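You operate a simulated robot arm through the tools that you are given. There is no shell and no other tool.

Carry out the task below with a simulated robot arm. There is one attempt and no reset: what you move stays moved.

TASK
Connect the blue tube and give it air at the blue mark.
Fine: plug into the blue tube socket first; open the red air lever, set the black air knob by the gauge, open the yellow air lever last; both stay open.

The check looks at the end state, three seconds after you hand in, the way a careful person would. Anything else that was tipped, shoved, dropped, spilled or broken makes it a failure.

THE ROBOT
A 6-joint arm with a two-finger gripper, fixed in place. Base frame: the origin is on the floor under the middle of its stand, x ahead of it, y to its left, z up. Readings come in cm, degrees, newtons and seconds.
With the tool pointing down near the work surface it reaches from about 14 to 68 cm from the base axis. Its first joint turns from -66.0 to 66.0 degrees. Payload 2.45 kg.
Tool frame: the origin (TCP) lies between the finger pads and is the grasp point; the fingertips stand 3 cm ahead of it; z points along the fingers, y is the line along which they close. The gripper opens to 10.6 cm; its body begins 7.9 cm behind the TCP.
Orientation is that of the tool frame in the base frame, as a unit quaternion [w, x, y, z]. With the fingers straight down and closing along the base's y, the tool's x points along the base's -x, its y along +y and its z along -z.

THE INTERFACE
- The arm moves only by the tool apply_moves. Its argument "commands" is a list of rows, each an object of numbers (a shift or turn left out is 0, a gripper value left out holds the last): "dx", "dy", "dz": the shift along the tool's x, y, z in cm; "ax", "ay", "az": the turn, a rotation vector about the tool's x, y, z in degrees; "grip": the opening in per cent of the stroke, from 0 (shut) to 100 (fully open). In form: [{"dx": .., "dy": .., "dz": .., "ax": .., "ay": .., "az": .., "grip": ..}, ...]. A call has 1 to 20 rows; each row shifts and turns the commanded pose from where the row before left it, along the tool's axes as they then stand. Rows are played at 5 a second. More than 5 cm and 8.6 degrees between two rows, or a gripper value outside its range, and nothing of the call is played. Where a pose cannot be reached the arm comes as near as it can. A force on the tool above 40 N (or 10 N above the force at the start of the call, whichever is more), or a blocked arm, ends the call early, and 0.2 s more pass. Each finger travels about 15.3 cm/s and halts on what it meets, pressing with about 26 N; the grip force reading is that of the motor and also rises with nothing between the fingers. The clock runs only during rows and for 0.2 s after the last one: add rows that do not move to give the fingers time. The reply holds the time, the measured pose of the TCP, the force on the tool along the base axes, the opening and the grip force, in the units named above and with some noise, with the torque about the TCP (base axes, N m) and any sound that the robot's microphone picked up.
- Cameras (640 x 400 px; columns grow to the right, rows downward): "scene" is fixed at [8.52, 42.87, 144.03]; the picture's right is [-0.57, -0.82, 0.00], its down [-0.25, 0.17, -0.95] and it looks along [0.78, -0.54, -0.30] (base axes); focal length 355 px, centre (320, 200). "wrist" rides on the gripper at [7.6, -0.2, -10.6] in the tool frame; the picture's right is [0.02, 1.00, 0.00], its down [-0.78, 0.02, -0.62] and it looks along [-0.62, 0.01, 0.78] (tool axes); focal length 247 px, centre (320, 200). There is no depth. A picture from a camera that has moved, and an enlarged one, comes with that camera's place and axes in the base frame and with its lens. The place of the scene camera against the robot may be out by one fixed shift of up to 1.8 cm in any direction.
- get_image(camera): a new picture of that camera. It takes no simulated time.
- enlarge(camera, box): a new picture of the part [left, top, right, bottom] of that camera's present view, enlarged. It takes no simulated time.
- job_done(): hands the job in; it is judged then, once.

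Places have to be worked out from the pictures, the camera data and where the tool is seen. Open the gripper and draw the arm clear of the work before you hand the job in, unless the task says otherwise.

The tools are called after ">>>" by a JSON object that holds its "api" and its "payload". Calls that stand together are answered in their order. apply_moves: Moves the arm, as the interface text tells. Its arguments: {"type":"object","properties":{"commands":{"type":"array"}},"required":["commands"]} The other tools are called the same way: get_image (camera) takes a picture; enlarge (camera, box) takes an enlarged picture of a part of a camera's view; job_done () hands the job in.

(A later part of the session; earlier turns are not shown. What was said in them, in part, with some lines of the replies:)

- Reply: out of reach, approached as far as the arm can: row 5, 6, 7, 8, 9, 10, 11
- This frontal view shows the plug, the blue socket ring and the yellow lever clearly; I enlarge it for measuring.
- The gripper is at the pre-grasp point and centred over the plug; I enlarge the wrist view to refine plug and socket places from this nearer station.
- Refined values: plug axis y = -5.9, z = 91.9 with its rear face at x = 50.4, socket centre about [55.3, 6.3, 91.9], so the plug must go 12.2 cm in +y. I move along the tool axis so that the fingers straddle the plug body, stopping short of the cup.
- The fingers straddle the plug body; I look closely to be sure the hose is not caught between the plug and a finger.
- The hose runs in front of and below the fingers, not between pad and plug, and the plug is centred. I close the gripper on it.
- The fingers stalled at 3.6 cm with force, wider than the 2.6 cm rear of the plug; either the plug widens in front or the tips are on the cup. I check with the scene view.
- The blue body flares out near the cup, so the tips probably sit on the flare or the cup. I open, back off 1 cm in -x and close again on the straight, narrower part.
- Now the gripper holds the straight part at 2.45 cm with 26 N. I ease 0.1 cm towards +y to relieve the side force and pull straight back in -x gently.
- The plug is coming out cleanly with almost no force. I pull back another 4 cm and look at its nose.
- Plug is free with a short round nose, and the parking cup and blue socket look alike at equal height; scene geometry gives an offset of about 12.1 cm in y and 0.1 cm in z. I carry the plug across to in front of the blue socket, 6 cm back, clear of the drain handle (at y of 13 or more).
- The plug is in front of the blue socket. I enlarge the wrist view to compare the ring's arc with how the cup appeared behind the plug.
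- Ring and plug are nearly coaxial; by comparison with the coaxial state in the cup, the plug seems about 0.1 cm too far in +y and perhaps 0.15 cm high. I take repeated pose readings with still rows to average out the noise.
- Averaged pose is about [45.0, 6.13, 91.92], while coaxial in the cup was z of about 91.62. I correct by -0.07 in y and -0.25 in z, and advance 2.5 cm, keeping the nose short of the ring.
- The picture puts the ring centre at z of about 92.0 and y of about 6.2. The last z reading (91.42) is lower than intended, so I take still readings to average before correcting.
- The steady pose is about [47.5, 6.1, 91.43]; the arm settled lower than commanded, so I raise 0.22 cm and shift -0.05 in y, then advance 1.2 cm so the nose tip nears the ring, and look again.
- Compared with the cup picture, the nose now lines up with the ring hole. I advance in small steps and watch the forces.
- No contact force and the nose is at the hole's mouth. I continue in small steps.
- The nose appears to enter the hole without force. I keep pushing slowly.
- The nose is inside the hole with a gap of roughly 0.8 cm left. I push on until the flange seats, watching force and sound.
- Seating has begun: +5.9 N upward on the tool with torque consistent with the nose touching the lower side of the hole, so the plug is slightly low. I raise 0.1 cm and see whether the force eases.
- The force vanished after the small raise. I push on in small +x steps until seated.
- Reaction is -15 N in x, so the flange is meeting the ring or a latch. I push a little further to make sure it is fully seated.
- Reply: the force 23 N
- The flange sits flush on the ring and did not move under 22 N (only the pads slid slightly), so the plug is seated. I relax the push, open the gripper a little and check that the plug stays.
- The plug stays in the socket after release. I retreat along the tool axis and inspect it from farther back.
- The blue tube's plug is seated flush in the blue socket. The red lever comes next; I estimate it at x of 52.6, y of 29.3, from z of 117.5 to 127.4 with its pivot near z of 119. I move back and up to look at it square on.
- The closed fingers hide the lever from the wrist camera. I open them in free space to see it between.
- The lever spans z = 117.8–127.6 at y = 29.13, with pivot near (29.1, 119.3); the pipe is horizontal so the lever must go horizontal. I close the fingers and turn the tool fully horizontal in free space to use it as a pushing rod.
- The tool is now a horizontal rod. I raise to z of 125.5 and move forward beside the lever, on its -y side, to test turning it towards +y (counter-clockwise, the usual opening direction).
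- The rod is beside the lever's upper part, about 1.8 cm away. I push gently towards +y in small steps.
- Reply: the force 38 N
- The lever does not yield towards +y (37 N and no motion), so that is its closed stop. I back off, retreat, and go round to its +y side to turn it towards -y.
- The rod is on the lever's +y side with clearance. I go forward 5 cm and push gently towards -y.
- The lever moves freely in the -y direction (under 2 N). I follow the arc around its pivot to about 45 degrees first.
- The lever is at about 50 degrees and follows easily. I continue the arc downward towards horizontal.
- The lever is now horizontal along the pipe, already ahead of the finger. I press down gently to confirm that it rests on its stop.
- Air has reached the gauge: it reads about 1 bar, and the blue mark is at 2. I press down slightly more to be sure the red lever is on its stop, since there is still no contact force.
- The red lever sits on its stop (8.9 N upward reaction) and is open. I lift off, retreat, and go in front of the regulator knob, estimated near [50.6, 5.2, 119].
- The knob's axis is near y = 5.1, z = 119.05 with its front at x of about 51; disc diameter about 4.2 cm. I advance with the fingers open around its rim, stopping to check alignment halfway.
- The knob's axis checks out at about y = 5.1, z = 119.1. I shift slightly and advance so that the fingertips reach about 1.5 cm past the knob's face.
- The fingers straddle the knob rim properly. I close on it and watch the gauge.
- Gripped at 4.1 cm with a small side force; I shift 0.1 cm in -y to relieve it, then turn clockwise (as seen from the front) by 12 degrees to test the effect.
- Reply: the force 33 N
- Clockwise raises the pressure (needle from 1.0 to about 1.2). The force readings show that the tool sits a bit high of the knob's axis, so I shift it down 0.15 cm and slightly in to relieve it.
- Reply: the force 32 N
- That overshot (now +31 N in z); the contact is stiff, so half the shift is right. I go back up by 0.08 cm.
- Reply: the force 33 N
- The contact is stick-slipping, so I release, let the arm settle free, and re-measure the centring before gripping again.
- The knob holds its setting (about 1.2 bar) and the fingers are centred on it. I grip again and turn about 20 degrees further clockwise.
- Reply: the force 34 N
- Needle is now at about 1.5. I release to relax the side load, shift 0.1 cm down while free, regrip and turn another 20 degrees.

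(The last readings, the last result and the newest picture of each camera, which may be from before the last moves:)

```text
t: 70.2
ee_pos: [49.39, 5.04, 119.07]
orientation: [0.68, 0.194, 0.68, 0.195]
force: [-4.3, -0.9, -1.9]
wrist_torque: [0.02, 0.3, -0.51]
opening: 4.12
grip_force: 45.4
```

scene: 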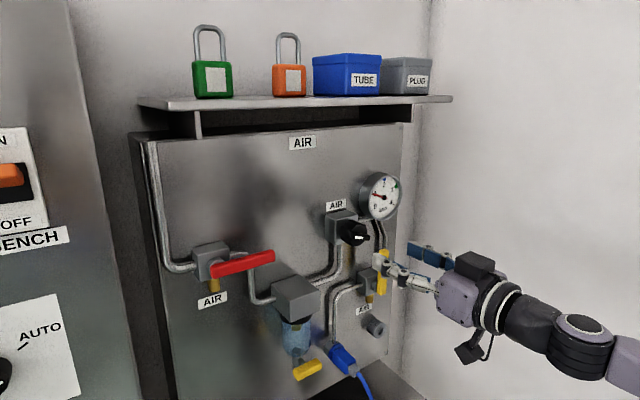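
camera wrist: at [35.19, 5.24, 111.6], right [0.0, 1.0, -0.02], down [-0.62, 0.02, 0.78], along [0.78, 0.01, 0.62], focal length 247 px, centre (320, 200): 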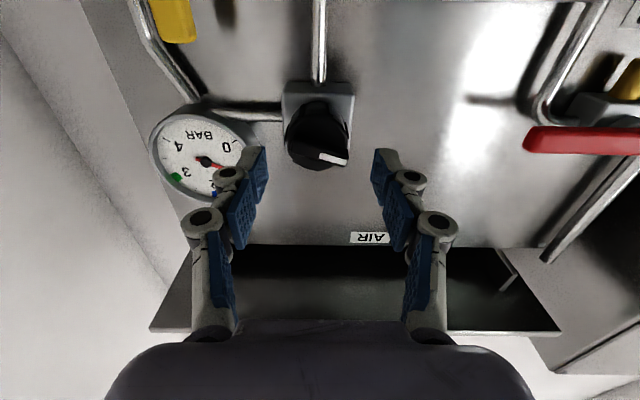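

Gripped now with almost no side force. I turn 18 degrees clockwise and look at the gauge.

>>> {"api": "apply_moves", "payload": {"commands": [{"az": 4.5}, {"az": 4.5}, {"az": 4.5}, {"az": 4.5}, {}, {}]}}

>>> {"api": "enlarge", "payload": {"camera": "scene", "box": [340, 160, 420, 230]}}

```text
t: 71.7
ee_pos: [49.36, 4.86, 119.09]
orientation: [0.641, 0.301, 0.641, 0.296]
force: [7.6, -1.8, -8.5]
wrist_torque: [-0.02, 0.88, 0.2]
opening: 4.15
grip_force: 45.0
stopped in row 6: the force on the tool passed its limit at 40 N (the readings are from after the stop); the commanded pose is now the measured one
```

```text
5.71 times, centred on (380, 195) of scene
camera zoom: at [8.56, 42.87, 144.03], right [-0.57, -0.82, 0.0], down [-0.25, 0.17, -0.95], along [0.78, -0.54, -0.3], focal length 2031 px, centre (-23, 229)
```

zoom: 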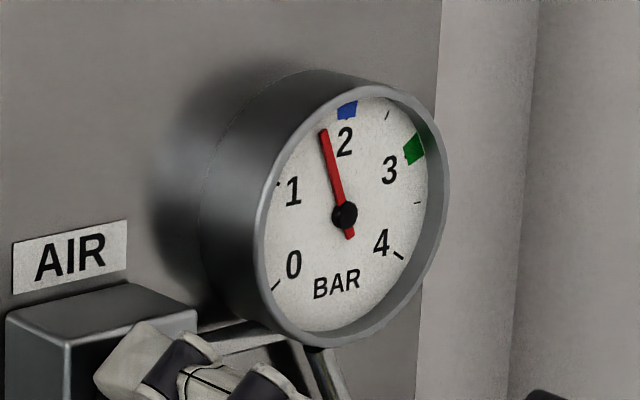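

Needle is at about 1.8, about 17 degrees short of the blue mark. I release to relax, then regrip.

>>> {"api": "apply_moves", "payload": {"commands": [{"grip": 50}, {"grip": 50}, {}, {}]}}

>>> {"api": "apply_moves", "payload": {"commands": [{}]}}

>>> {"api": "enlarge", "payload": {"camera": "wrist", "box": [200, 70, 440, 260]}}

>>> {"api": "enlarge", "payload": {"camera": "scene", "box": [340, 160, 420, 230]}}

```text
t: 72.7
ee_pos: [49.37, 4.96, 119.16]
orientation: [0.641, 0.3, 0.64, 0.298]
force: [1.2, -0.7, 0.3]
wrist_torque: [-0.01, 0.0, -0.04]
opening: 5.32
grip_force: 0.1
```

```text
t: 73.1
ee_pos: [49.31, 4.93, 119.18]
orientation: [0.641, 0.3, 0.64, 0.299]
force: [-0.4, -0.3, 0.1]
wrist_torque: [-0.01, -0.02, -0.02]
opening: 5.31
grip_force: 0.0
```

```text
2.11 times, centred on (320, 165) of wrist
camera zoom: at [38.72, 10.93, 114.13], right [0.0, 0.66, 0.75], down [-0.62, -0.59, 0.52], along [0.78, -0.47, 0.41], focal length 520 px, centre (320, 274)
```

zoom: 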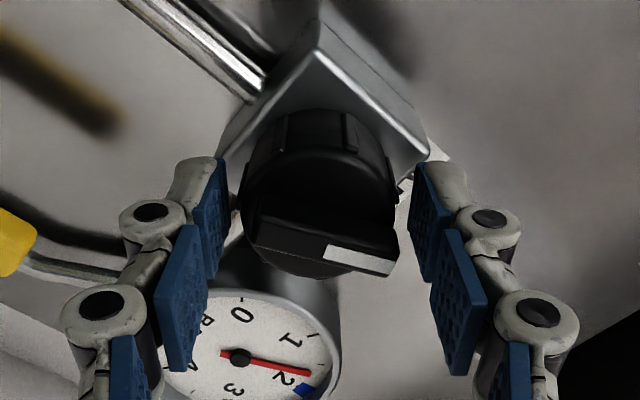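

```text
5.71 times, centred on (380, 195) of scene
camera zoom: at [8.52, 42.87, 144.03], right [-0.57, -0.82, 0.0], down [-0.25, 0.17, -0.95], along [0.78, -0.54, -0.3], focal length 2031 px, centre (-23, 229)
```

zoom: 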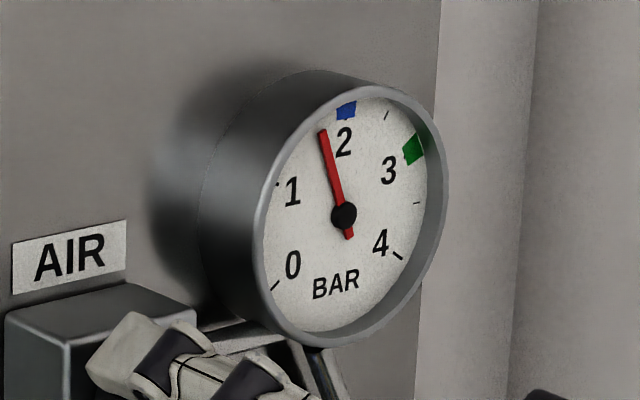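

The setting holds when released. I regrip and turn about 14 degrees, leaving the last few degrees for fine adjustment.

>>> {"api": "apply_moves", "payload": {"commands": [{"grip": 30}, {"grip": 10}, {}, {}, {"az": 3.5}, {"az": 3.5}, {"az": 3.5}, {"az": 3.5}, {}]}}

>>> {"api": "enlarge", "payload": {"camera": "scene", "box": [340, 160, 420, 230]}}

```text
t: 75.1
ee_pos: [49.32, 4.89, 119.05]
orientation: [0.6, 0.376, 0.599, 0.375]
force: [-12.6, -5.9, -16.0]
wrist_torque: [-0.01, 0.83, -0.01]
opening: 4.14
grip_force: 45.3
```

```text
5.71 times, centred on (380, 195) of scene
camera zoom: at [8.5, 42.85, 144.04], right [-0.57, -0.82, 0.0], down [-0.25, 0.17, -0.95], along [0.78, -0.54, -0.3], focal length 2031 px, centre (-23, 229)
```

zoom: 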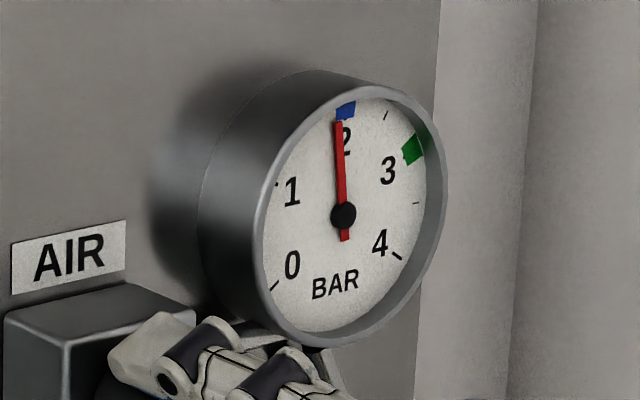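

Needle is about 5 degrees short of the middle of the blue mark. I turn 4.5 degrees more and look with stronger enlargement.

>>> {"api": "apply_moves", "payload": {"commands": [{"az": 2.3}, {"az": 2.3}, {}, {}]}}

>>> {"api": "enlarge", "payload": {"camera": "scene", "box": [365, 170, 400, 220]}}

```text
t: 76.1
ee_pos: [49.26, 4.87, 119.11]
orientation: [0.584, 0.4, 0.583, 0.399]
force: [-3.8, -6.1, -33.2]
wrist_torque: [-0.04, 1.24, -0.28]
opening: 4.11
grip_force: 44.8
```

```text
8.00 times, centred on (382, 195) of scene
camera zoom: at [8.56, 42.85, 144.03], right [-0.57, -0.82, 0.0], down [-0.25, 0.17, -0.95], along [0.78, -0.54, -0.3], focal length 2843 px, centre (-180, 240)
```

zoom: 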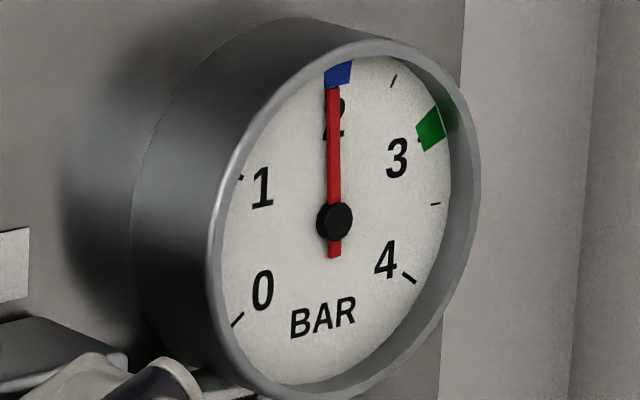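

The needle now reads close to the blue mark, but the scene view has parallax. I release the knob, retreat and go to view the gauge squarely with the wrist camera.

>>> {"api": "apply_moves", "payload": {"commands": [{"grip": 50}, {"grip": 55}, {}, {"dz": -2}, {"dz": -3}, {"dz": -4}, {"az": -8.5}, {"az": -8.5}, {"az": -8.5}, {"az": -8.5}, {"az": -8.5}, {"az": -8.5}, {"az": -8.5}, {"az": -8.5}, {}]}}

>>> {"api": "enlarge", "payload": {"camera": "scene", "box": [365, 170, 400, 220]}}

```text
t: 79.3
ee_pos: [40.4, 5.09, 119.28]
orientation: [0.707, 0.005, 0.707, 0.003]
force: [0.2, 0.7, 0.0]
wrist_torque: [0.02, -0.01, 0.0]
opening: 5.82
grip_force: 0.1
```

```text
8.00 times, centred on (382, 195) of scene
camera zoom: at [8.52, 42.87, 144.03], right [-0.57, -0.82, 0.0], down [-0.25, 0.17, -0.95], along [0.78, -0.54, -0.3], focal length 2843 px, centre (-180, 240)
```

zoom: 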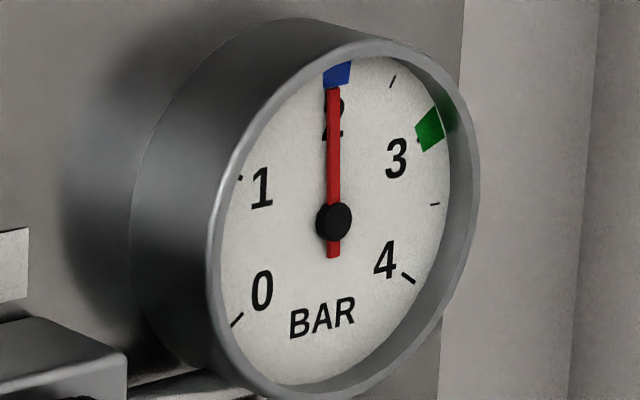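

The setting held after release. I tilt back to 45 degrees and move in front of the gauge for a square view.

>>> {"api": "apply_moves", "payload": {"commands": [{"ay": 7.5, "az": -0.5}, {"ay": 7.5}, {"ay": 7.5}, {"ay": 7.5}, {"ay": 7.5}, {"ay": 7.5}, {"dy": -3.5}, {"dy": -3.5}, {"dy": -3.7, "dx": -0.7, "dz": -0.7, "grip": 90}, {}, {}]}}

>>> {"api": "get_image", "payload": {"camera": "wrist"}}

>>> {"api": "enlarge", "payload": {"camera": "wrist", "box": [270, 150, 370, 250]}}

```text
t: 81.7
ee_pos: [40.26, -5.95, 120.29]
orientation: [0.382, 0.002, 0.924, 0.001]
force: [0.3, -0.3, 0.6]
wrist_torque: [-0.02, -0.03, -0.01]
opening: 9.52
grip_force: 0.0
```

```text
taken
camera wrist: at [27.36, -5.83, 122.36], right [-0.01, 1.0, -0.01], down [0.11, 0.01, 0.99], along [0.99, 0.01, -0.11], focal length 247 px, centre (320, 200)
```

wrist: 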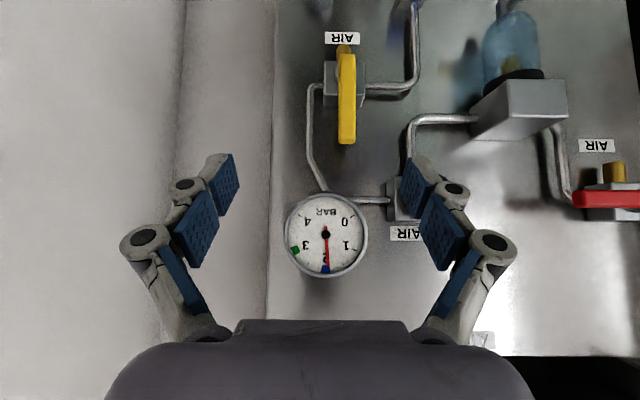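

```text
4.00 times, centred on (320, 200) of wrist
camera zoom: at [27.36, -5.83, 122.36], right [-0.01, 1.0, -0.01], down [0.11, 0.01, 0.99], along [0.99, 0.01, -0.11], focal length 988 px, centre (320, 200)
```

zoom: 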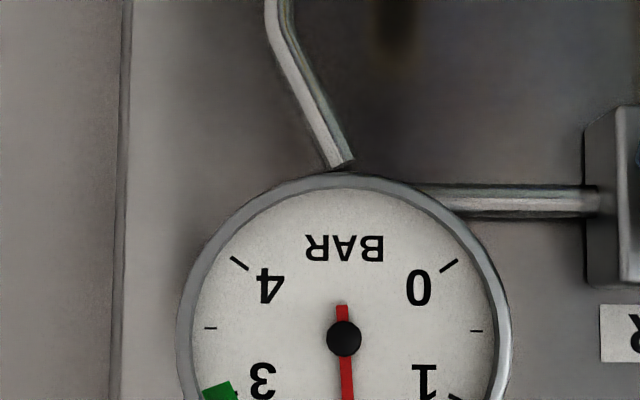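

A square view of the gauge; I enlarge exactly on the dial.

>>> {"api": "enlarge", "payload": {"camera": "wrist", "box": [280, 190, 375, 280]}}

>>> {"api": "enlarge", "payload": {"camera": "wrist", "box": [305, 225, 350, 280]}}

```text
4.44 times, centred on (328, 235) of wrist
camera zoom: at [27.36, -5.83, 122.36], right [-0.01, 1.0, -0.01], down [0.11, 0.01, 0.99], along [0.99, 0.01, -0.11], focal length 1098 px, centre (287, 44)
```

zoom: 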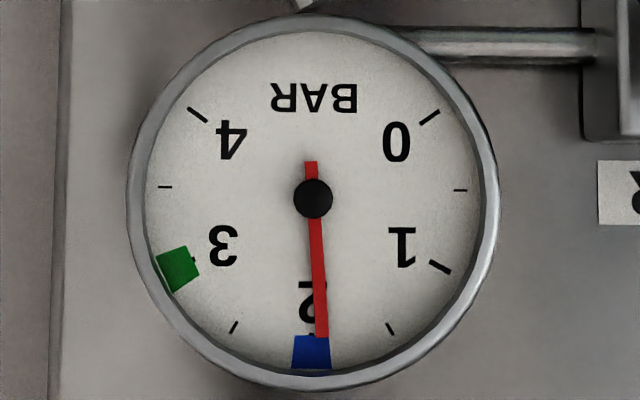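

```text
7.27 times, centred on (328, 252) of wrist
camera zoom: at [27.36, -5.83, 122.36], right [-0.01, 1.0, -0.01], down [0.11, 0.01, 0.99], along [0.99, 0.01, -0.11], focal length 1796 px, centre (266, -182)
```

zoom: 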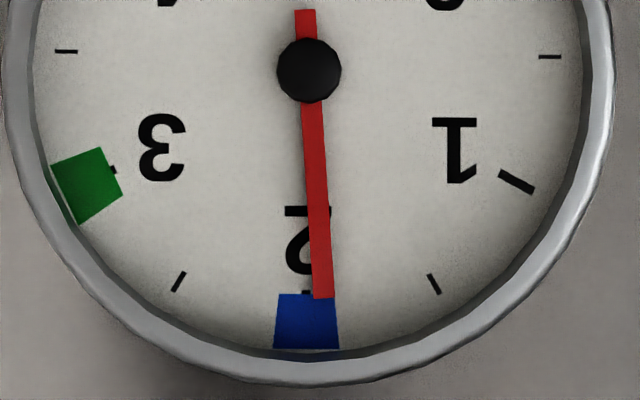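

The square view shows the needle about 4 degrees (0.06 bar) short of the middle of the blue mark. I return to the knob for a small correction.

>>> {"api": "apply_moves", "payload": {"commands": [{"ay": -7.5, "grip": 55}, {"ay": -7.5}, {"ay": -7.5}, {"ay": -7.5}, {"ay": -7.5}, {"ay": -7.5}, {"dy": 3.6}, {"dy": 3.6}, {"dy": 3.75, "dx": 1.1}, {"dz": 2}, {"dz": 2}, {}, {}]}}

>>> {"api": "enlarge", "payload": {"camera": "wrist", "box": [200, 70, 440, 260]}}

```text
t: 84.5
ee_pos: [44.5, 5.43, 119.2]
orientation: [0.707, 0.001, 0.707, 0.0]
force: [0.0, 0.6, 0.6]
wrist_torque: [0.0, -0.02, -0.01]
opening: 5.85
grip_force: 0.0
```

```text
2.11 times, centred on (320, 165) of wrist
camera zoom: at [33.86, 5.58, 111.47], right [0.0, 1.0, -0.02], down [-0.62, 0.02, 0.78], along [0.78, 0.01, 0.62], focal length 520 px, centre (320, 274)
```

zoom: 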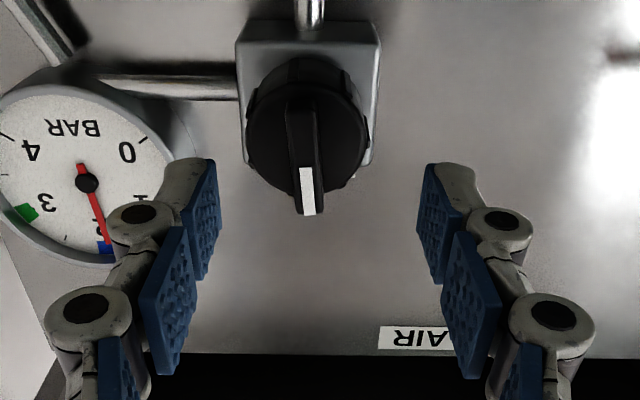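

The ridge is nearly vertical, about 5 degrees short of 12 o'clock, matching the needle. The arm is 0.4 cm too far in +y, so I correct that and advance around the rim again.

>>> {"api": "apply_moves", "payload": {"commands": [{"dy": -0.45, "dz": 1}, {"dz": 1.5}, {"dz": 1.5}, {"dz": 0.9}, {}, {}]}}

>>> {"api": "apply_moves", "payload": {"commands": [{}]}}

>>> {"api": "enlarge", "payload": {"camera": "wrist", "box": [180, 70, 440, 260]}}

>>> {"api": "enlarge", "payload": {"camera": "scene", "box": [365, 170, 400, 220]}}

```text
t: 85.9
ee_pos: [49.27, 4.58, 119.08]
orientation: [0.707, 0.002, 0.707, 0.0]
force: [0.9, 0.1, 0.6]
wrist_torque: [0.02, -0.01, 0.01]
opening: 5.84
grip_force: 0.1
```

```text
t: 86.3
ee_pos: [49.13, 4.65, 119.0]
orientation: [0.707, 0.002, 0.707, 0.0]
force: [-0.2, -0.3, -0.2]
wrist_torque: [0.03, -0.03, 0.01]
opening: 5.83
grip_force: 0.0
```

```text
2.11 times, centred on (310, 165) of wrist
camera zoom: at [38.53, 4.77, 111.46], right [0.0, 1.0, -0.02], down [-0.62, 0.02, 0.78], along [0.78, 0.01, 0.62], focal length 520 px, centre (341, 274)
```

zoom: 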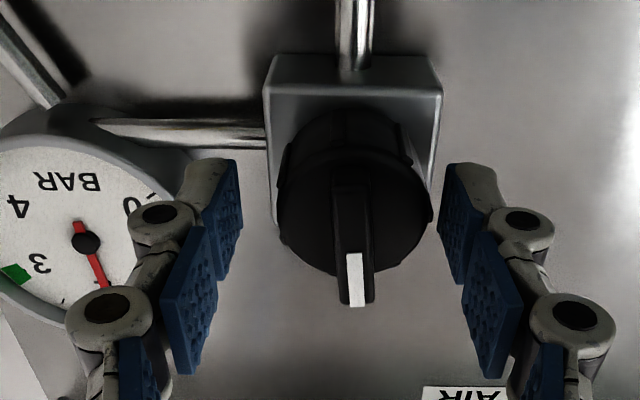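

```text
8.00 times, centred on (382, 195) of scene
camera zoom: at [8.52, 42.87, 144.03], right [-0.57, -0.82, 0.0], down [-0.25, 0.17, -0.95], along [0.78, -0.54, -0.3], focal length 2843 px, centre (-180, 240)
```

zoom: 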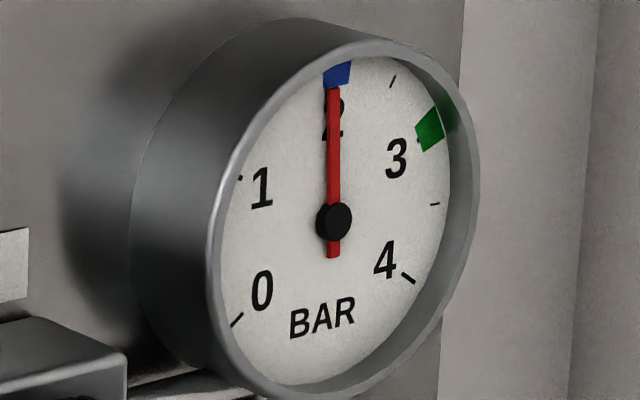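

The arm undershot to y = 4.6; the picture shows the knob 0.37 cm to the +y side of centre. I shift +0.35 and check.

>>> {"api": "apply_moves", "payload": {"commands": [{"dy": 0.35}, {}, {}]}}

>>> {"api": "apply_moves", "payload": {"commands": [{}]}}

>>> {"api": "enlarge", "payload": {"camera": "wrist", "box": [180, 70, 440, 260]}}

```text
t: 87.1
ee_pos: [49.14, 5.12, 119.06]
orientation: [0.707, 0.002, 0.707, 0.001]
force: [-0.1, -0.9, 0.4]
wrist_torque: [0.0, 0.01, 0.01]
opening: 5.84
grip_force: 0.0
```

```text
t: 87.5
ee_pos: [49.16, 5.1, 119.1]
orientation: [0.707, 0.003, 0.707, -0.001]
force: [-0.4, -0.3, -0.3]
wrist_torque: [-0.01, 0.0, -0.01]
opening: 5.82
grip_force: 0.1
```

```text
2.11 times, centred on (310, 165) of wrist
camera zoom: at [38.54, 5.16, 111.44], right [0.0, 1.0, -0.02], down [-0.62, 0.02, 0.78], along [0.78, 0.01, 0.62], focal length 520 px, centre (341, 274)
```

zoom: 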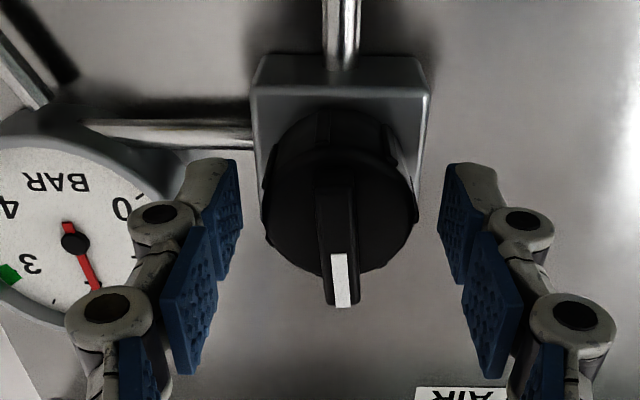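

Now centred. I grip and turn 4 degrees clockwise.

>>> {"api": "apply_moves", "payload": {"commands": [{"grip": 40}, {"grip": 25}, {"grip": 10}, {}, {"az": 2.1}, {"az": 2.1}, {}, {}]}}

>>> {"api": "enlarge", "payload": {"camera": "scene", "box": [365, 170, 400, 220]}}

>>> {"api": "enlarge", "payload": {"camera": "wrist", "box": [180, 70, 440, 260]}}

```text
t: 89.3
ee_pos: [49.12, 4.98, 119.01]
orientation: [0.706, 0.029, 0.707, 0.027]
force: [-4.6, -4.9, -14.4]
wrist_torque: [0.0, 0.4, -0.1]
opening: 4.12
grip_force: 45.6
```

```text
8.00 times, centred on (382, 195) of scene
camera zoom: at [8.52, 42.86, 144.03], right [-0.57, -0.82, 0.0], down [-0.25, 0.17, -0.95], along [0.78, -0.54, -0.3], focal length 2843 px, centre (-180, 240)
```

zoom: 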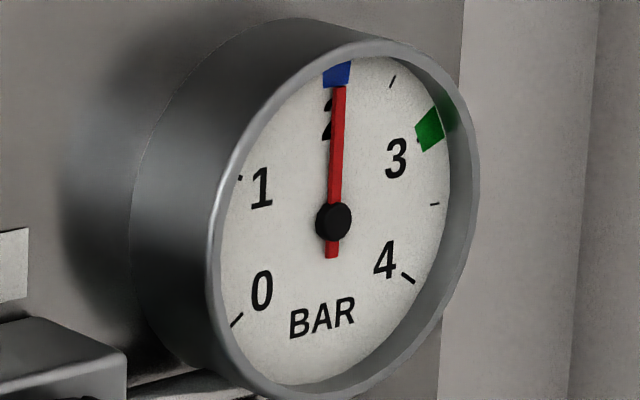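

```text
2.11 times, centred on (310, 165) of wrist
camera zoom: at [38.53, 5.66, 111.45], right [0.0, 1.0, 0.06], down [-0.62, -0.04, 0.78], along [0.78, -0.04, 0.62], focal length 520 px, centre (341, 274)
```

zoom: 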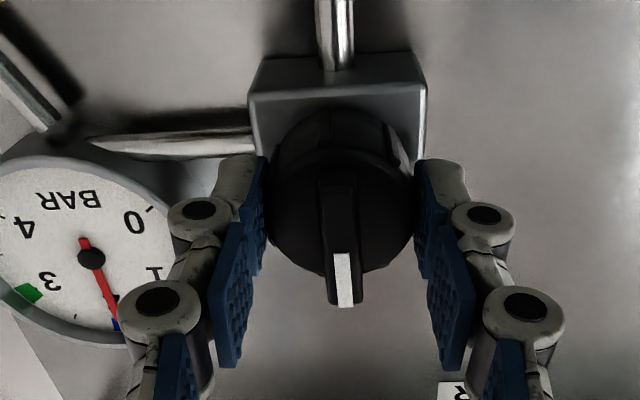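

By the same scene measure the needle has moved from -4.1 to -0.2 degrees, the middle of the blue mark. I release, retreat and verify it squarely.

>>> {"api": "apply_moves", "payload": {"commands": [{"grip": 40}, {"grip": 55}, {}, {"dz": -2}, {"dz": -3}, {"dz": -4}, {"ay": 7.5, "az": -4.2}, {"ay": 7.5}, {"ay": 7.5}, {"ay": 7.5}, {"ay": 7.5}, {"ay": 7.5}, {"dy": -3.5}, {"dy": -3.5}, {"dy": -3.7, "dx": -0.7, "dz": -0.7, "grip": 90}, {}, {}]}}

>>> {"api": "get_image", "payload": {"camera": "wrist"}}

>>> {"api": "enlarge", "payload": {"camera": "wrist", "box": [280, 190, 375, 280]}}

```text
t: 92.9
ee_pos: [37.75, 5.7, 119.88]
orientation: [0.385, 0.003, 0.923, -0.006]
force: [-0.3, -0.4, 0.0]
wrist_torque: [-0.02, -0.02, 0.0]
opening: 9.56
grip_force: 0.0
out of reach, approached as far as the arm can: row 12, 13, 14, 15
```

```text
taken
camera wrist: at [24.8, 5.92, 121.99], right [0.0, 1.0, -0.02], down [0.11, 0.02, 0.99], along [0.99, 0.0, -0.11], focal length 247 px, centre (320, 200)
```

wrist: 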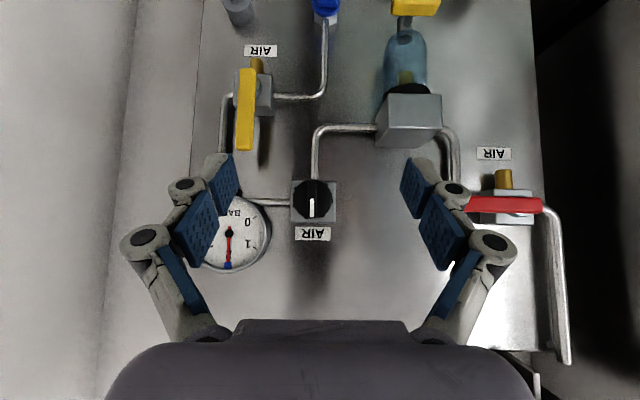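

```text
4.44 times, centred on (328, 235) of wrist
camera zoom: at [24.8, 5.92, 121.99], right [0.0, 1.0, -0.02], down [0.11, 0.02, 0.99], along [0.99, 0.0, -0.11], focal length 1098 px, centre (287, 44)
```

zoom: 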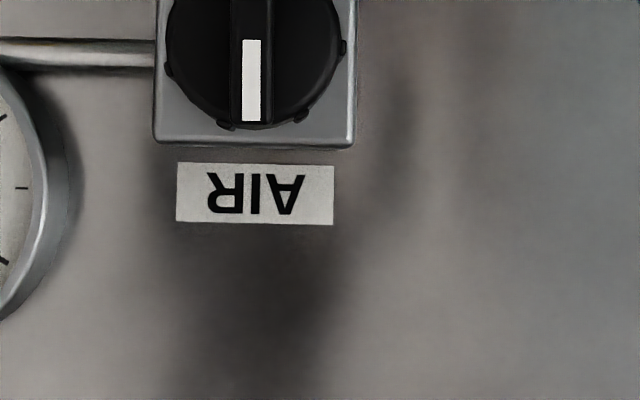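

The arm stopped at a reach limit, too close to its base, and did not follow the sideways part. I move forward a bit, then sideways to the gauge.

>>> {"api": "apply_moves", "payload": {"commands": [{"dx": -1.8, "dz": 1.8}, {}, {"dy": -3.0}, {"dy": -3.0}, {"dy": -3.0}, {"dy": -2.4}, {}, {}]}}

>>> {"api": "get_image", "payload": {"camera": "wrist"}}

```text
t: 94.7
ee_pos: [37.65, 5.7, 119.49]
orientation: [0.385, 0.003, 0.923, -0.006]
force: [-1.0, 0.4, -0.6]
wrist_torque: [0.01, -0.03, 0.01]
opening: 9.55
grip_force: 0.1
out of reach, approached as far as the arm can: row 1, 3, 4, 5, 6
```

```text
taken
camera wrist: at [24.76, 5.91, 121.58], right [0.0, 1.0, -0.02], down [0.11, 0.02, 0.99], along [0.99, 0.0, -0.11], focal length 247 px, centre (320, 200)
```

wrist: 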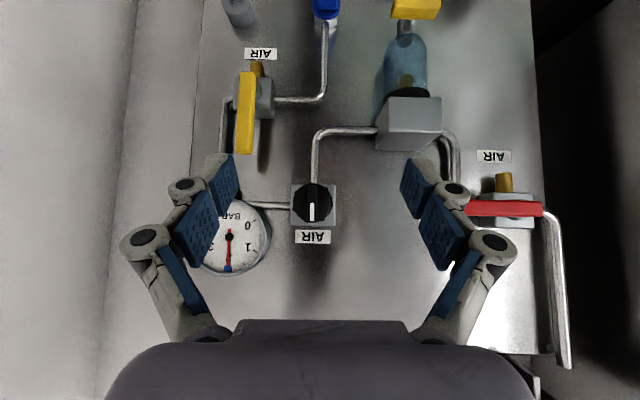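

The arm seems caught at a joint limit in a twisted wrist configuration. I look at the scene to see its posture.

>>> {"api": "get_image", "payload": {"camera": "scene"}}

```text
taken
```

scene: 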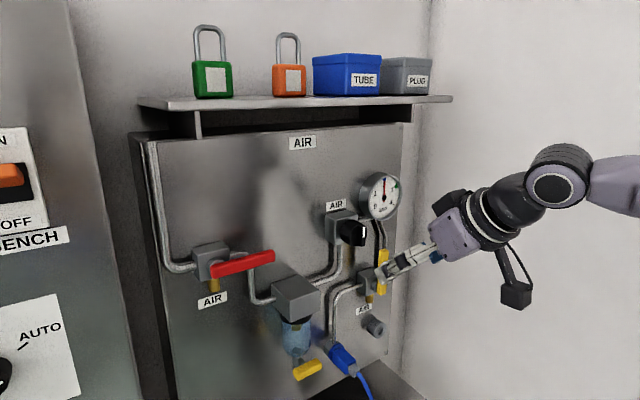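

I try tilting back towards horizontal in small steps to leave the limit.

>>> {"api": "apply_moves", "payload": {"commands": [{"ay": -7.5}, {"ay": -7.5}, {"ay": -7.5}, {}]}}

```text
t: 95.7
ee_pos: [37.58, 5.66, 119.61]
orientation: [0.556, -0.001, 0.831, 0.004]
force: [0.8, -0.4, 0.2]
wrist_torque: [0.01, -0.01, -0.03]
opening: 9.53
grip_force: 0.1
```

That worked (tilt now 67 degrees from vertical). I test a sideways move from here.

>>> {"api": "apply_moves", "payload": {"commands": [{"dx": -0.8, "dz": 1.9}, {"dy": -2}, {"dy": -2}, {}]}}

```text
t: 96.7
ee_pos: [39.6, 2.11, 119.62]
orientation: [0.556, 0.002, 0.831, -0.001]
force: [0.8, -0.6, 0.1]
wrist_torque: [0.03, -0.01, 0.03]
opening: 9.53
grip_force: 0.1
out of reach, approached as far as the arm can: row 3
```

The wrist flipped when I crossed the middle with the tool horizontal. I undo it along the reverse path: fully horizontal, back to y = -6, then tilt down there.

>>> {"api": "apply_moves", "payload": {"commands": [{"dy": 1.0, "ay": -7.5}, {"ay": -7.5}, {"ay": -7.5}, {}]}}

>>> {"api": "apply_moves", "payload": {"commands": [{"dy": -2}, {"dy": -2}, {"dy": -2}, {"dy": -2.5}, {}, {}]}}

```text
t: 97.7
ee_pos: [39.43, 3.23, 119.65]
orientation: [0.707, 0.001, 0.707, 0.002]
force: [-0.4, -0.3, -0.4]
wrist_torque: [-0.02, 0.01, 0.0]
opening: 9.51
grip_force: 0.0
```

```text
t: 99.1
ee_pos: [39.69, -5.3, 119.38]
orientation: [0.707, 0.0, 0.707, 0.002]
force: [0.1, 0.7, 0.3]
wrist_torque: [0.01, 0.0, -0.03]
opening: 9.55
grip_force: 0.1
```

The horizontal move to y = -5.3 succeeded without limits. I now tilt down to 45 degrees here and view the gauge.

>>> {"api": "apply_moves", "payload": {"commands": [{"ay": 7.5}, {"ay": 7.5}, {"ay": 7.5}, {"ay": 7.5}, {"ay": 7.5}, {"ay": 7.5}, {"dx": -0.5, "dz": -0.5}, {}, {}]}}

>>> {"api": "get_image", "payload": {"camera": "wrist"}}

>>> {"api": "enlarge", "payload": {"camera": "wrist", "box": [275, 190, 370, 280]}}

```text
t: 101.1
ee_pos: [39.52, -5.19, 120.2]
orientation: [0.383, 0.0, 0.924, 0.002]
force: [0.6, 0.1, -0.3]
wrist_torque: [-0.02, -0.01, -0.01]
opening: 9.51
grip_force: 0.0
```

```text
taken
camera wrist: at [26.56, -5.27, 122.34], right [-0.02, 1.0, -0.01], down [0.11, 0.01, 0.99], along [0.99, 0.02, -0.11], focal length 247 px, centre (320, 200)
```

wrist: 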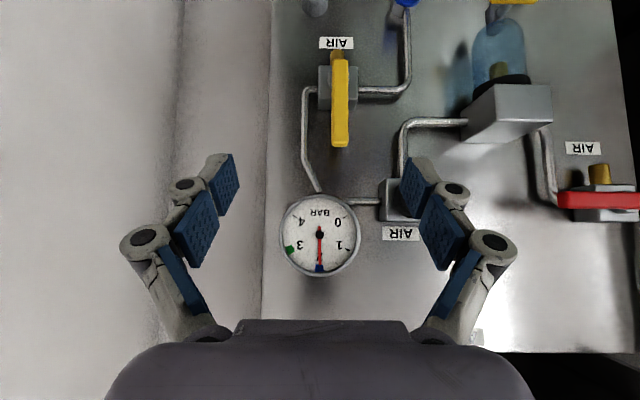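

```text
4.44 times, centred on (322, 235) of wrist
camera zoom: at [26.56, -5.27, 122.34], right [-0.02, 1.0, -0.01], down [0.11, 0.01, 0.99], along [0.99, 0.02, -0.11], focal length 1098 px, centre (309, 44)
```

zoom: 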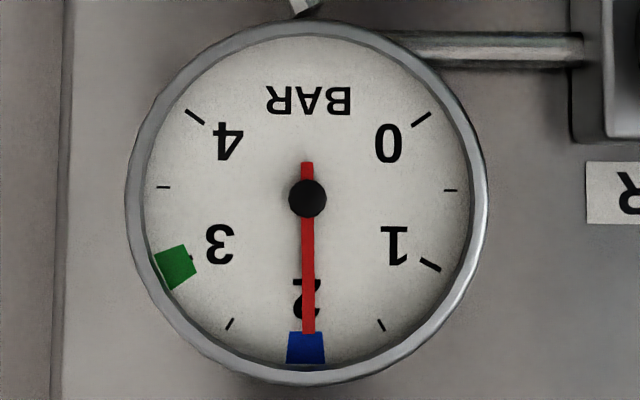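

The square view confirms that the needle is centred on the blue mark. Next is the yellow lever at y of about -2.8, z = 103.8–113.6, front at x of about 52; I close the fingers and go to its +y side with a 60-degree tilt, which avoids the wrist flip.

>>> {"api": "apply_moves", "payload": {"commands": [{"ay": -7.5, "grip": 0}, {"ay": -7.5}, {"dx": 1.81, "dy": 2.07, "dz": 2.4}, {"dx": 1.81, "dy": 2.07, "dz": 2.4}, {"dx": 1.81, "dy": 2.07, "dz": 2.4}, {}, {}]}}

>>> {"api": "get_image", "payload": {"camera": "wrist"}}

>>> {"api": "get_image", "payload": {"camera": "scene"}}

```text
t: 102.7
ee_pos: [43.13, 1.04, 111.64]
orientation: [0.5, 0.0, 0.866, 0.002]
force: [-0.5, 0.7, -0.6]
wrist_torque: [0.05, 0.01, 0.01]
opening: 0.0
grip_force: 26.5
```

```text
taken
camera wrist: at [30.11, 1.16, 110.34], right [-0.01, 1.0, -0.01], down [-0.15, 0.01, 0.99], along [0.99, 0.02, 0.15], focal length 247 px, centre (320, 200)
```

wrist: 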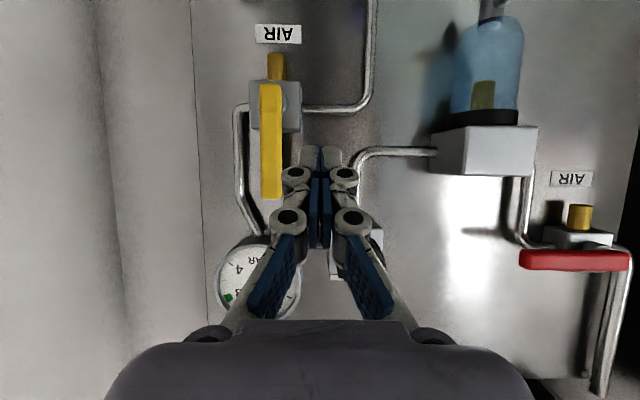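

```text
taken
```

scene: 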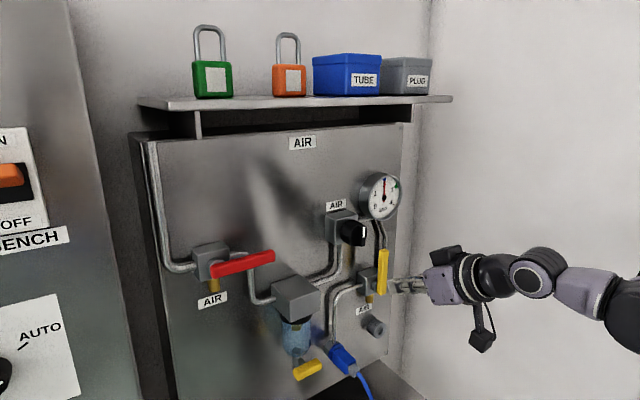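

The lever is confirmed at y = -2.86, z = 103.9–113.5. I move forward beside it on the +y side, keeping clear of the knob.

>>> {"api": "apply_moves", "payload": {"commands": [{"dx": -1.42, "dz": 2.37}, {"dx": -1.42, "dz": 2.37}, {"dx": -1.42, "dz": 2.37}, {}, {}]}}

>>> {"api": "get_image", "payload": {"camera": "wrist"}}

>>> {"api": "enlarge", "payload": {"camera": "scene", "box": [320, 200, 440, 330]}}

```text
t: 103.9
ee_pos: [51.57, 0.94, 112.06]
orientation: [0.501, 0.0, 0.866, 0.003]
force: [0.7, -1.6, 0.2]
wrist_torque: [0.01, -0.02, -0.02]
opening: 0.0
grip_force: 26.2
```

```text
taken
camera wrist: at [38.47, 0.98, 110.82], right [-0.01, 1.0, -0.01], down [-0.15, 0.01, 0.99], along [0.99, 0.01, 0.15], focal length 247 px, centre (320, 200)
```

wrist: 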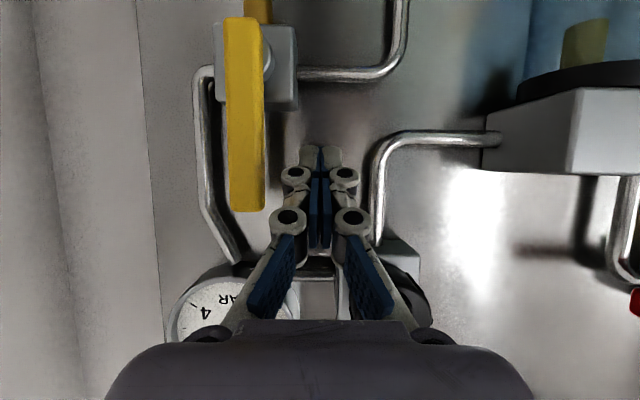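

```text
3.08 times, centred on (380, 265) of scene
camera zoom: at [8.52, 42.87, 144.03], right [-0.57, -0.82, 0.0], down [-0.25, 0.17, -0.95], along [0.78, -0.54, -0.3], focal length 1094 px, centre (135, 0)
```

zoom: 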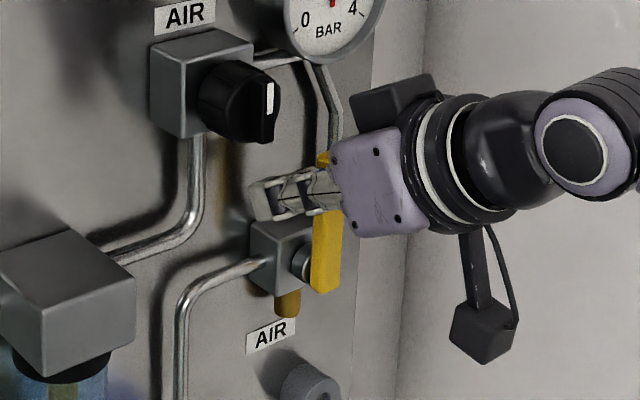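

The rod is on the lever's +y side and clear of the knob. I push gently towards -y, the same sense as the red lever.

>>> {"api": "apply_moves", "payload": {"commands": [{"dy": -0.5}, {"dy": -0.5}, {"dy": -0.4}, {"dy": -0.3}, {"dy": -0.3}, {"dy": -0.2}, {}]}}

>>> {"api": "get_image", "payload": {"camera": "wrist"}}

```text
t: 105.5
ee_pos: [51.31, -1.2, 112.12]
orientation: [0.5, 0.001, 0.866, 0.002]
force: [-0.8, 1.5, 0.0]
wrist_torque: [-0.05, 0.0, -0.02]
opening: 0.01
grip_force: 25.6
```

```text
taken
camera wrist: at [38.33, -1.18, 110.82], right [-0.01, 1.0, -0.01], down [-0.15, 0.01, 0.99], along [0.99, 0.01, 0.15], focal length 247 px, centre (320, 200)
```

wrist: 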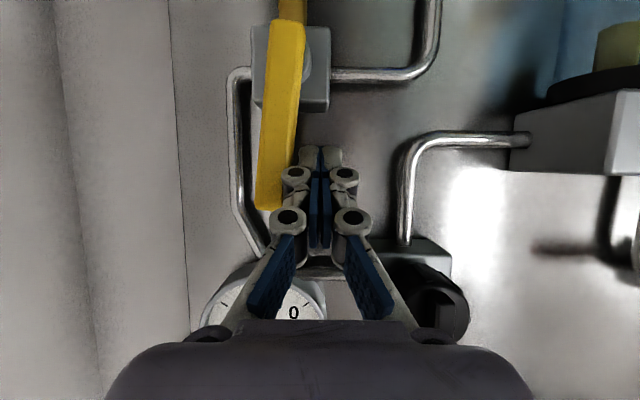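

The yellow lever also moves easily (1.5 N) in this sense. I follow the arc to about 45 degrees.

>>> {"api": "apply_moves", "payload": {"commands": [{"dy": -0.6, "dx": -0.13, "dz": -0.075}, {"dy": -0.6, "dx": -0.13, "dz": -0.075}, {"dy": -0.85, "dx": 0.043, "dz": 0.025}, {"dy": -0.85, "dx": 0.043, "dz": 0.025}, {"dy": -0.81, "dx": 0.217, "dz": 0.125}, {"dy": -0.81, "dx": 0.217, "dz": 0.125}, {}]}}

>>> {"api": "get_image", "payload": {"camera": "wrist"}}

>>> {"api": "enlarge", "payload": {"camera": "scene", "box": [320, 200, 440, 330]}}

```text
t: 107.1
ee_pos: [51.28, -5.84, 111.78]
orientation: [0.5, 0.0, 0.866, 0.002]
force: [0.4, -0.3, 0.0]
wrist_torque: [-0.02, -0.03, 0.0]
opening: 0.01
grip_force: 25.9
```

```text
taken
camera wrist: at [38.28, -5.83, 110.49], right [-0.01, 1.0, -0.01], down [-0.15, 0.01, 0.99], along [0.99, 0.01, 0.15], focal length 247 px, centre (320, 200)
```

wrist: 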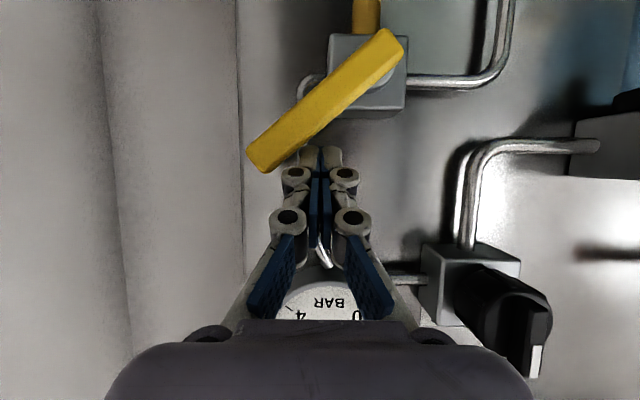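

```text
3.08 times, centred on (380, 265) of scene
camera zoom: at [8.52, 42.87, 144.03], right [-0.57, -0.82, 0.0], down [-0.25, 0.17, -0.95], along [0.78, -0.54, -0.3], focal length 1094 px, centre (135, 0)
```

zoom: 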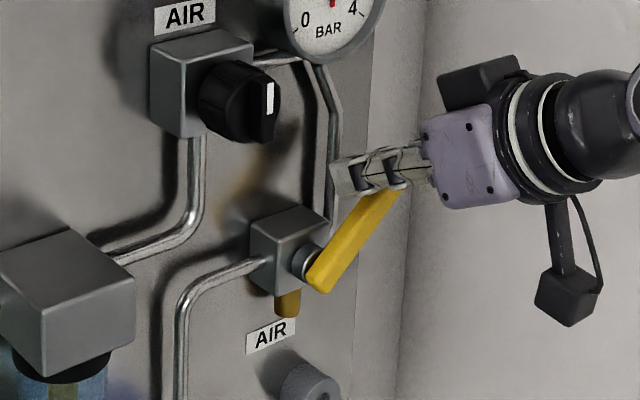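

At about 50 degrees and free. I continue down the arc to horizontal.

>>> {"api": "apply_moves", "payload": {"commands": [{"dy": -0.7, "dx": 0.433, "dz": 0.25}, {"dy": -0.7, "dx": 0.433, "dz": 0.25}, {"dy": -0.56, "dx": 0.563, "dz": 0.325}, {"dy": -0.56, "dx": 0.563, "dz": 0.325}, {"dy": -0.25, "dx": 0.433, "dz": 0.25}, {"dy": -0.25, "dx": 0.433, "dz": 0.25}, {}]}}

>>> {"api": "get_image", "payload": {"camera": "wrist"}}

>>> {"api": "enlarge", "payload": {"camera": "scene", "box": [320, 160, 460, 330]}}

```text
t: 108.7
ee_pos: [51.31, -8.85, 108.48]
orientation: [0.5, 0.001, 0.866, 0.002]
force: [0.3, 0.3, 0.0]
wrist_torque: [-0.03, 0.01, -0.02]
opening: 0.0
grip_force: 26.6
```

```text
taken
camera wrist: at [38.3, -8.88, 107.19], right [-0.01, 1.0, -0.01], down [-0.15, 0.01, 0.99], along [0.99, 0.01, 0.15], focal length 247 px, centre (320, 200)
```

wrist: 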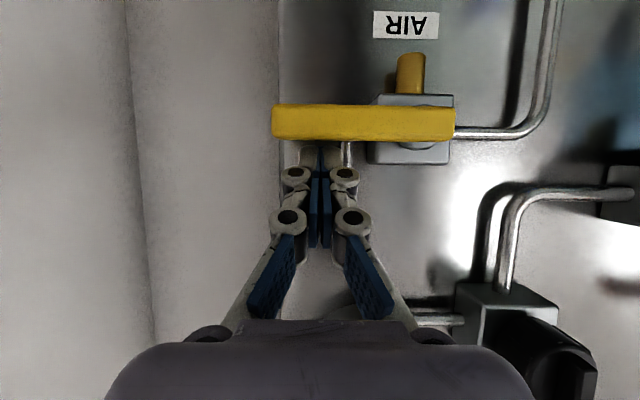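

```text
2.35 times, centred on (390, 245) of scene
camera zoom: at [8.52, 42.87, 144.03], right [-0.57, -0.82, 0.0], down [-0.25, 0.17, -0.95], along [0.78, -0.54, -0.3], focal length 836 px, centre (155, 94)
```

zoom: 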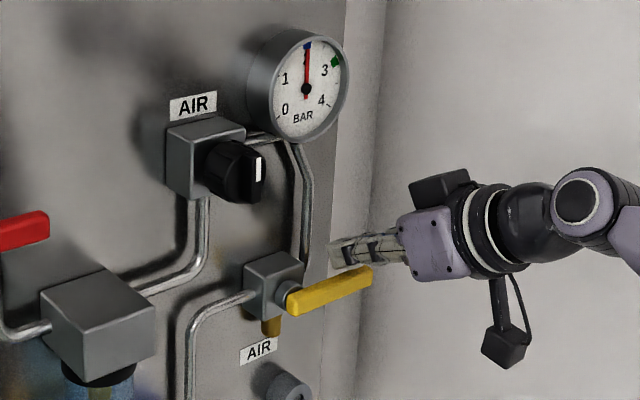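

The yellow lever is horizontal along its pipe and the gauge still stands at the blue mark. I press down gently to confirm the stop.

>>> {"api": "apply_moves", "payload": {"commands": [{"dx": 0.17, "dz": 0.1}, {"dx": 0.17, "dz": 0.1}, {"dx": 0.17, "dz": 0.1}, {}]}}

```text
t: 109.7
ee_pos: [51.35, -8.79, 107.95]
orientation: [0.501, 0.001, 0.866, 0.002]
force: [4.3, -2.3, 15.4]
wrist_torque: [0.03, -0.29, 0.06]
opening: 0.57
grip_force: 28.5
```

The lever is on its stop (15 N reaction). I lift off, retreat along the tool axis, and inspect everything.

>>> {"api": "apply_moves", "payload": {"commands": [{"dx": -0.6, "dz": -0.35}, {"dx": -0.6, "dz": -0.35}, {"dz": -2.5}, {"dz": -3.5}, {"dz": -3.5, "grip": 40}, {"dx": 1.0, "dz": -1.0, "grip": 60}, {}, {}]}}

>>> {"api": "get_image", "payload": {"camera": "wrist"}}

>>> {"api": "get_image", "payload": {"camera": "scene"}}

>>> {"api": "enlarge", "payload": {"camera": "scene", "box": [280, 160, 440, 400]}}

>>> {"api": "enlarge", "payload": {"camera": "scene", "box": [310, 310, 400, 380]}}

>>> {"api": "enlarge", "payload": {"camera": "scene", "box": [365, 170, 400, 220]}}

```text
t: 111.5
ee_pos: [41.98, -8.95, 113.49]
orientation: [0.5, 0.0, 0.866, 0.003]
force: [0.4, 0.7, -0.1]
wrist_torque: [0.02, 0.01, 0.03]
opening: 6.34
grip_force: 0.0
```

```text
taken
camera wrist: at [28.85, -8.85, 112.25], right [-0.01, 1.0, -0.01], down [-0.15, 0.01, 0.99], along [0.99, 0.01, 0.15], focal length 247 px, centre (320, 200)
```

wrist: 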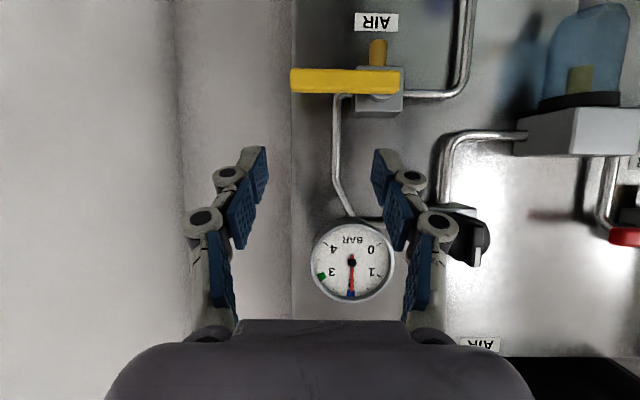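

```text
taken
```

scene: 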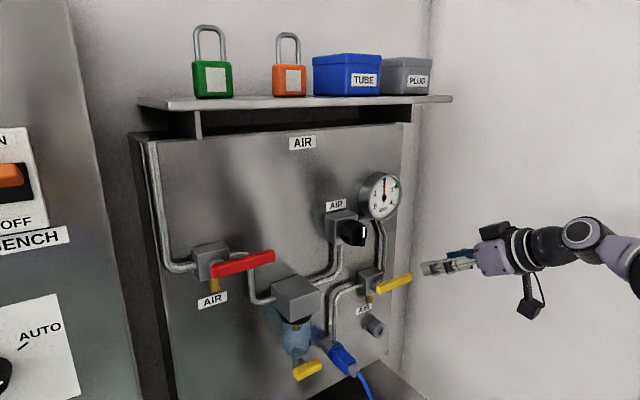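

```text
1.67 times, centred on (360, 280) of scene
camera zoom: at [8.52, 42.87, 144.03], right [-0.57, -0.82, 0.0], down [-0.25, 0.17, -0.95], along [0.78, -0.54, -0.3], focal length 592 px, centre (253, 67)
```

zoom: 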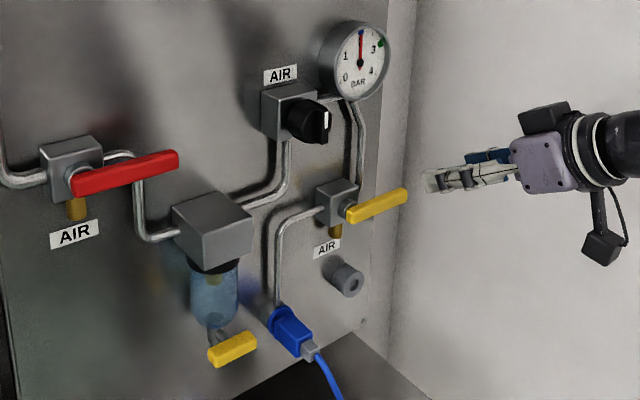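

```text
5.71 times, centred on (355, 345) of scene
camera zoom: at [8.52, 42.87, 144.03], right [-0.57, -0.82, 0.0], down [-0.25, 0.17, -0.95], along [0.78, -0.54, -0.3], focal length 2031 px, centre (120, -629)
```

zoom: 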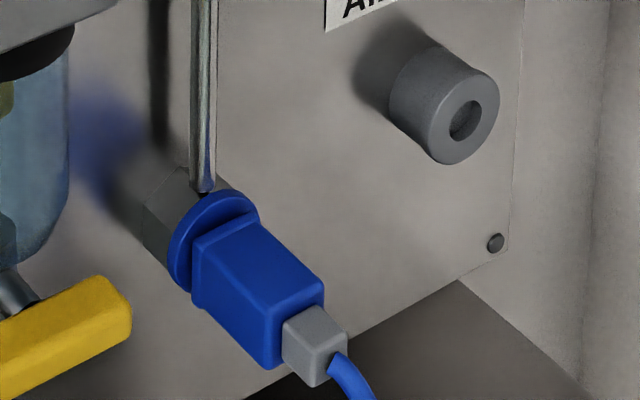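

```text
8.00 times, centred on (382, 195) of scene
camera zoom: at [8.52, 42.87, 144.03], right [-0.57, -0.82, 0.0], down [-0.25, 0.17, -0.95], along [0.78, -0.54, -0.3], focal length 2843 px, centre (-180, 240)
```

zoom: 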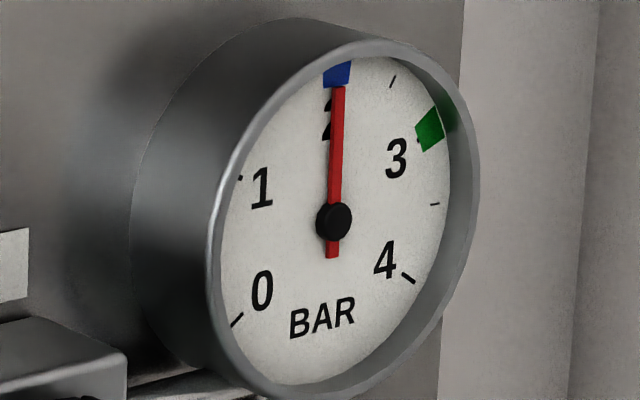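

Everything looks right: plug flush in the blue socket, red and yellow levers open along their pipes, needle on the blue mark, no sound of leaking. I draw the arm a little further back with the gripper open and let time pass for a last check.

>>> {"api": "apply_moves", "payload": {"commands": [{"dz": -1.5}, {"dz": -1.5, "grip": 80}, {}, {}, {}, {}, {}, {}, {}, {}]}}

>>> {"api": "enlarge", "payload": {"camera": "scene", "box": [325, 330, 365, 370]}}

>>> {"api": "get_image", "payload": {"camera": "wrist"}}

>>> {"api": "get_image", "payload": {"camera": "scene"}}

```text
t: 113.7
ee_pos: [39.21, -8.91, 115.14]
orientation: [0.5, 0.0, 0.866, 0.002]
force: [-0.7, 0.0, 0.8]
wrist_torque: [0.01, 0.04, -0.01]
opening: 8.47
grip_force: 0.0
```

```text
10.00 times, centred on (345, 350) of scene
camera zoom: at [8.52, 42.87, 144.03], right [-0.57, -0.82, 0.0], down [-0.25, 0.17, -0.95], along [0.78, -0.54, -0.3], focal length 3554 px, centre (70, -1300)
```

zoom: 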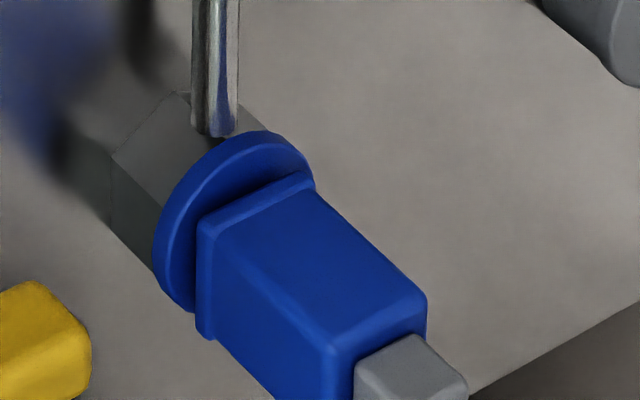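

```text
taken
camera wrist: at [26.24, -8.85, 113.82], right [-0.01, 1.0, -0.01], down [-0.15, 0.01, 0.99], along [0.99, 0.01, 0.15], focal length 247 px, centre (320, 200)
```

wrist: 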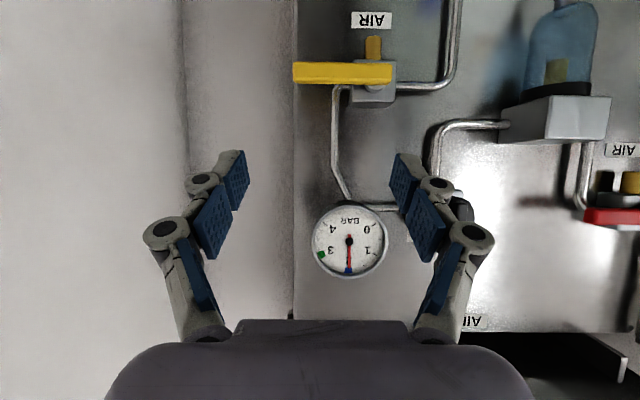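

```text
taken
```

scene: 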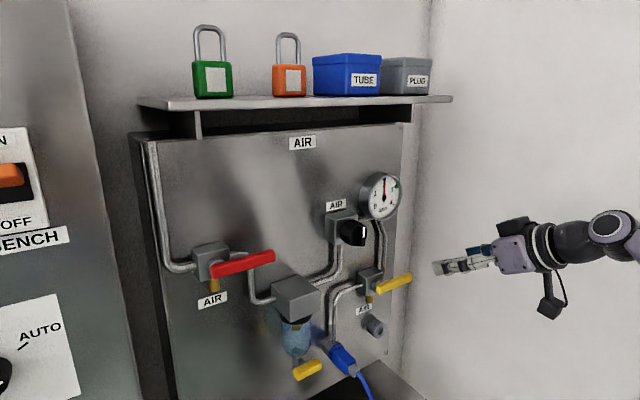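

The end state is steady: plug seated in the blue socket, both levers open, gauge on the blue mark, gripper open and clear, nothing else disturbed. I hand the job in.

>>> {"api": "job_done", "payload": {}}

```text
The job is handed in.
```

The blue tube is connected and has air, with the gauge needle on the blue mark (2 bar). I handed the job in; no verdict came back.

- **Blue tube:** the plug is out of its parking cup and seated flush in the blue socket. It did not move under a 22 N push or after I let go. I heard no latch click, and the microphone picked up no leak once the air was on.
- **Red lever:** open, turned down to lie along its pipe and resting on its stop. I first tried it the wrong way; it held at about 37 N without moving, so I reversed.
- **Black knob:** set by the gauge. A view taken straight on showed the needle about 4 degrees short, so I went back and corrected it. It still read on the mark after the yellow lever was opened.
- **Yellow lever:** opened last, lying along its pipe and resting on its stop.

The filter's yellow drain handle and everything else on the panel and shelf were left alone. The arm is drawn back with the gripper open.
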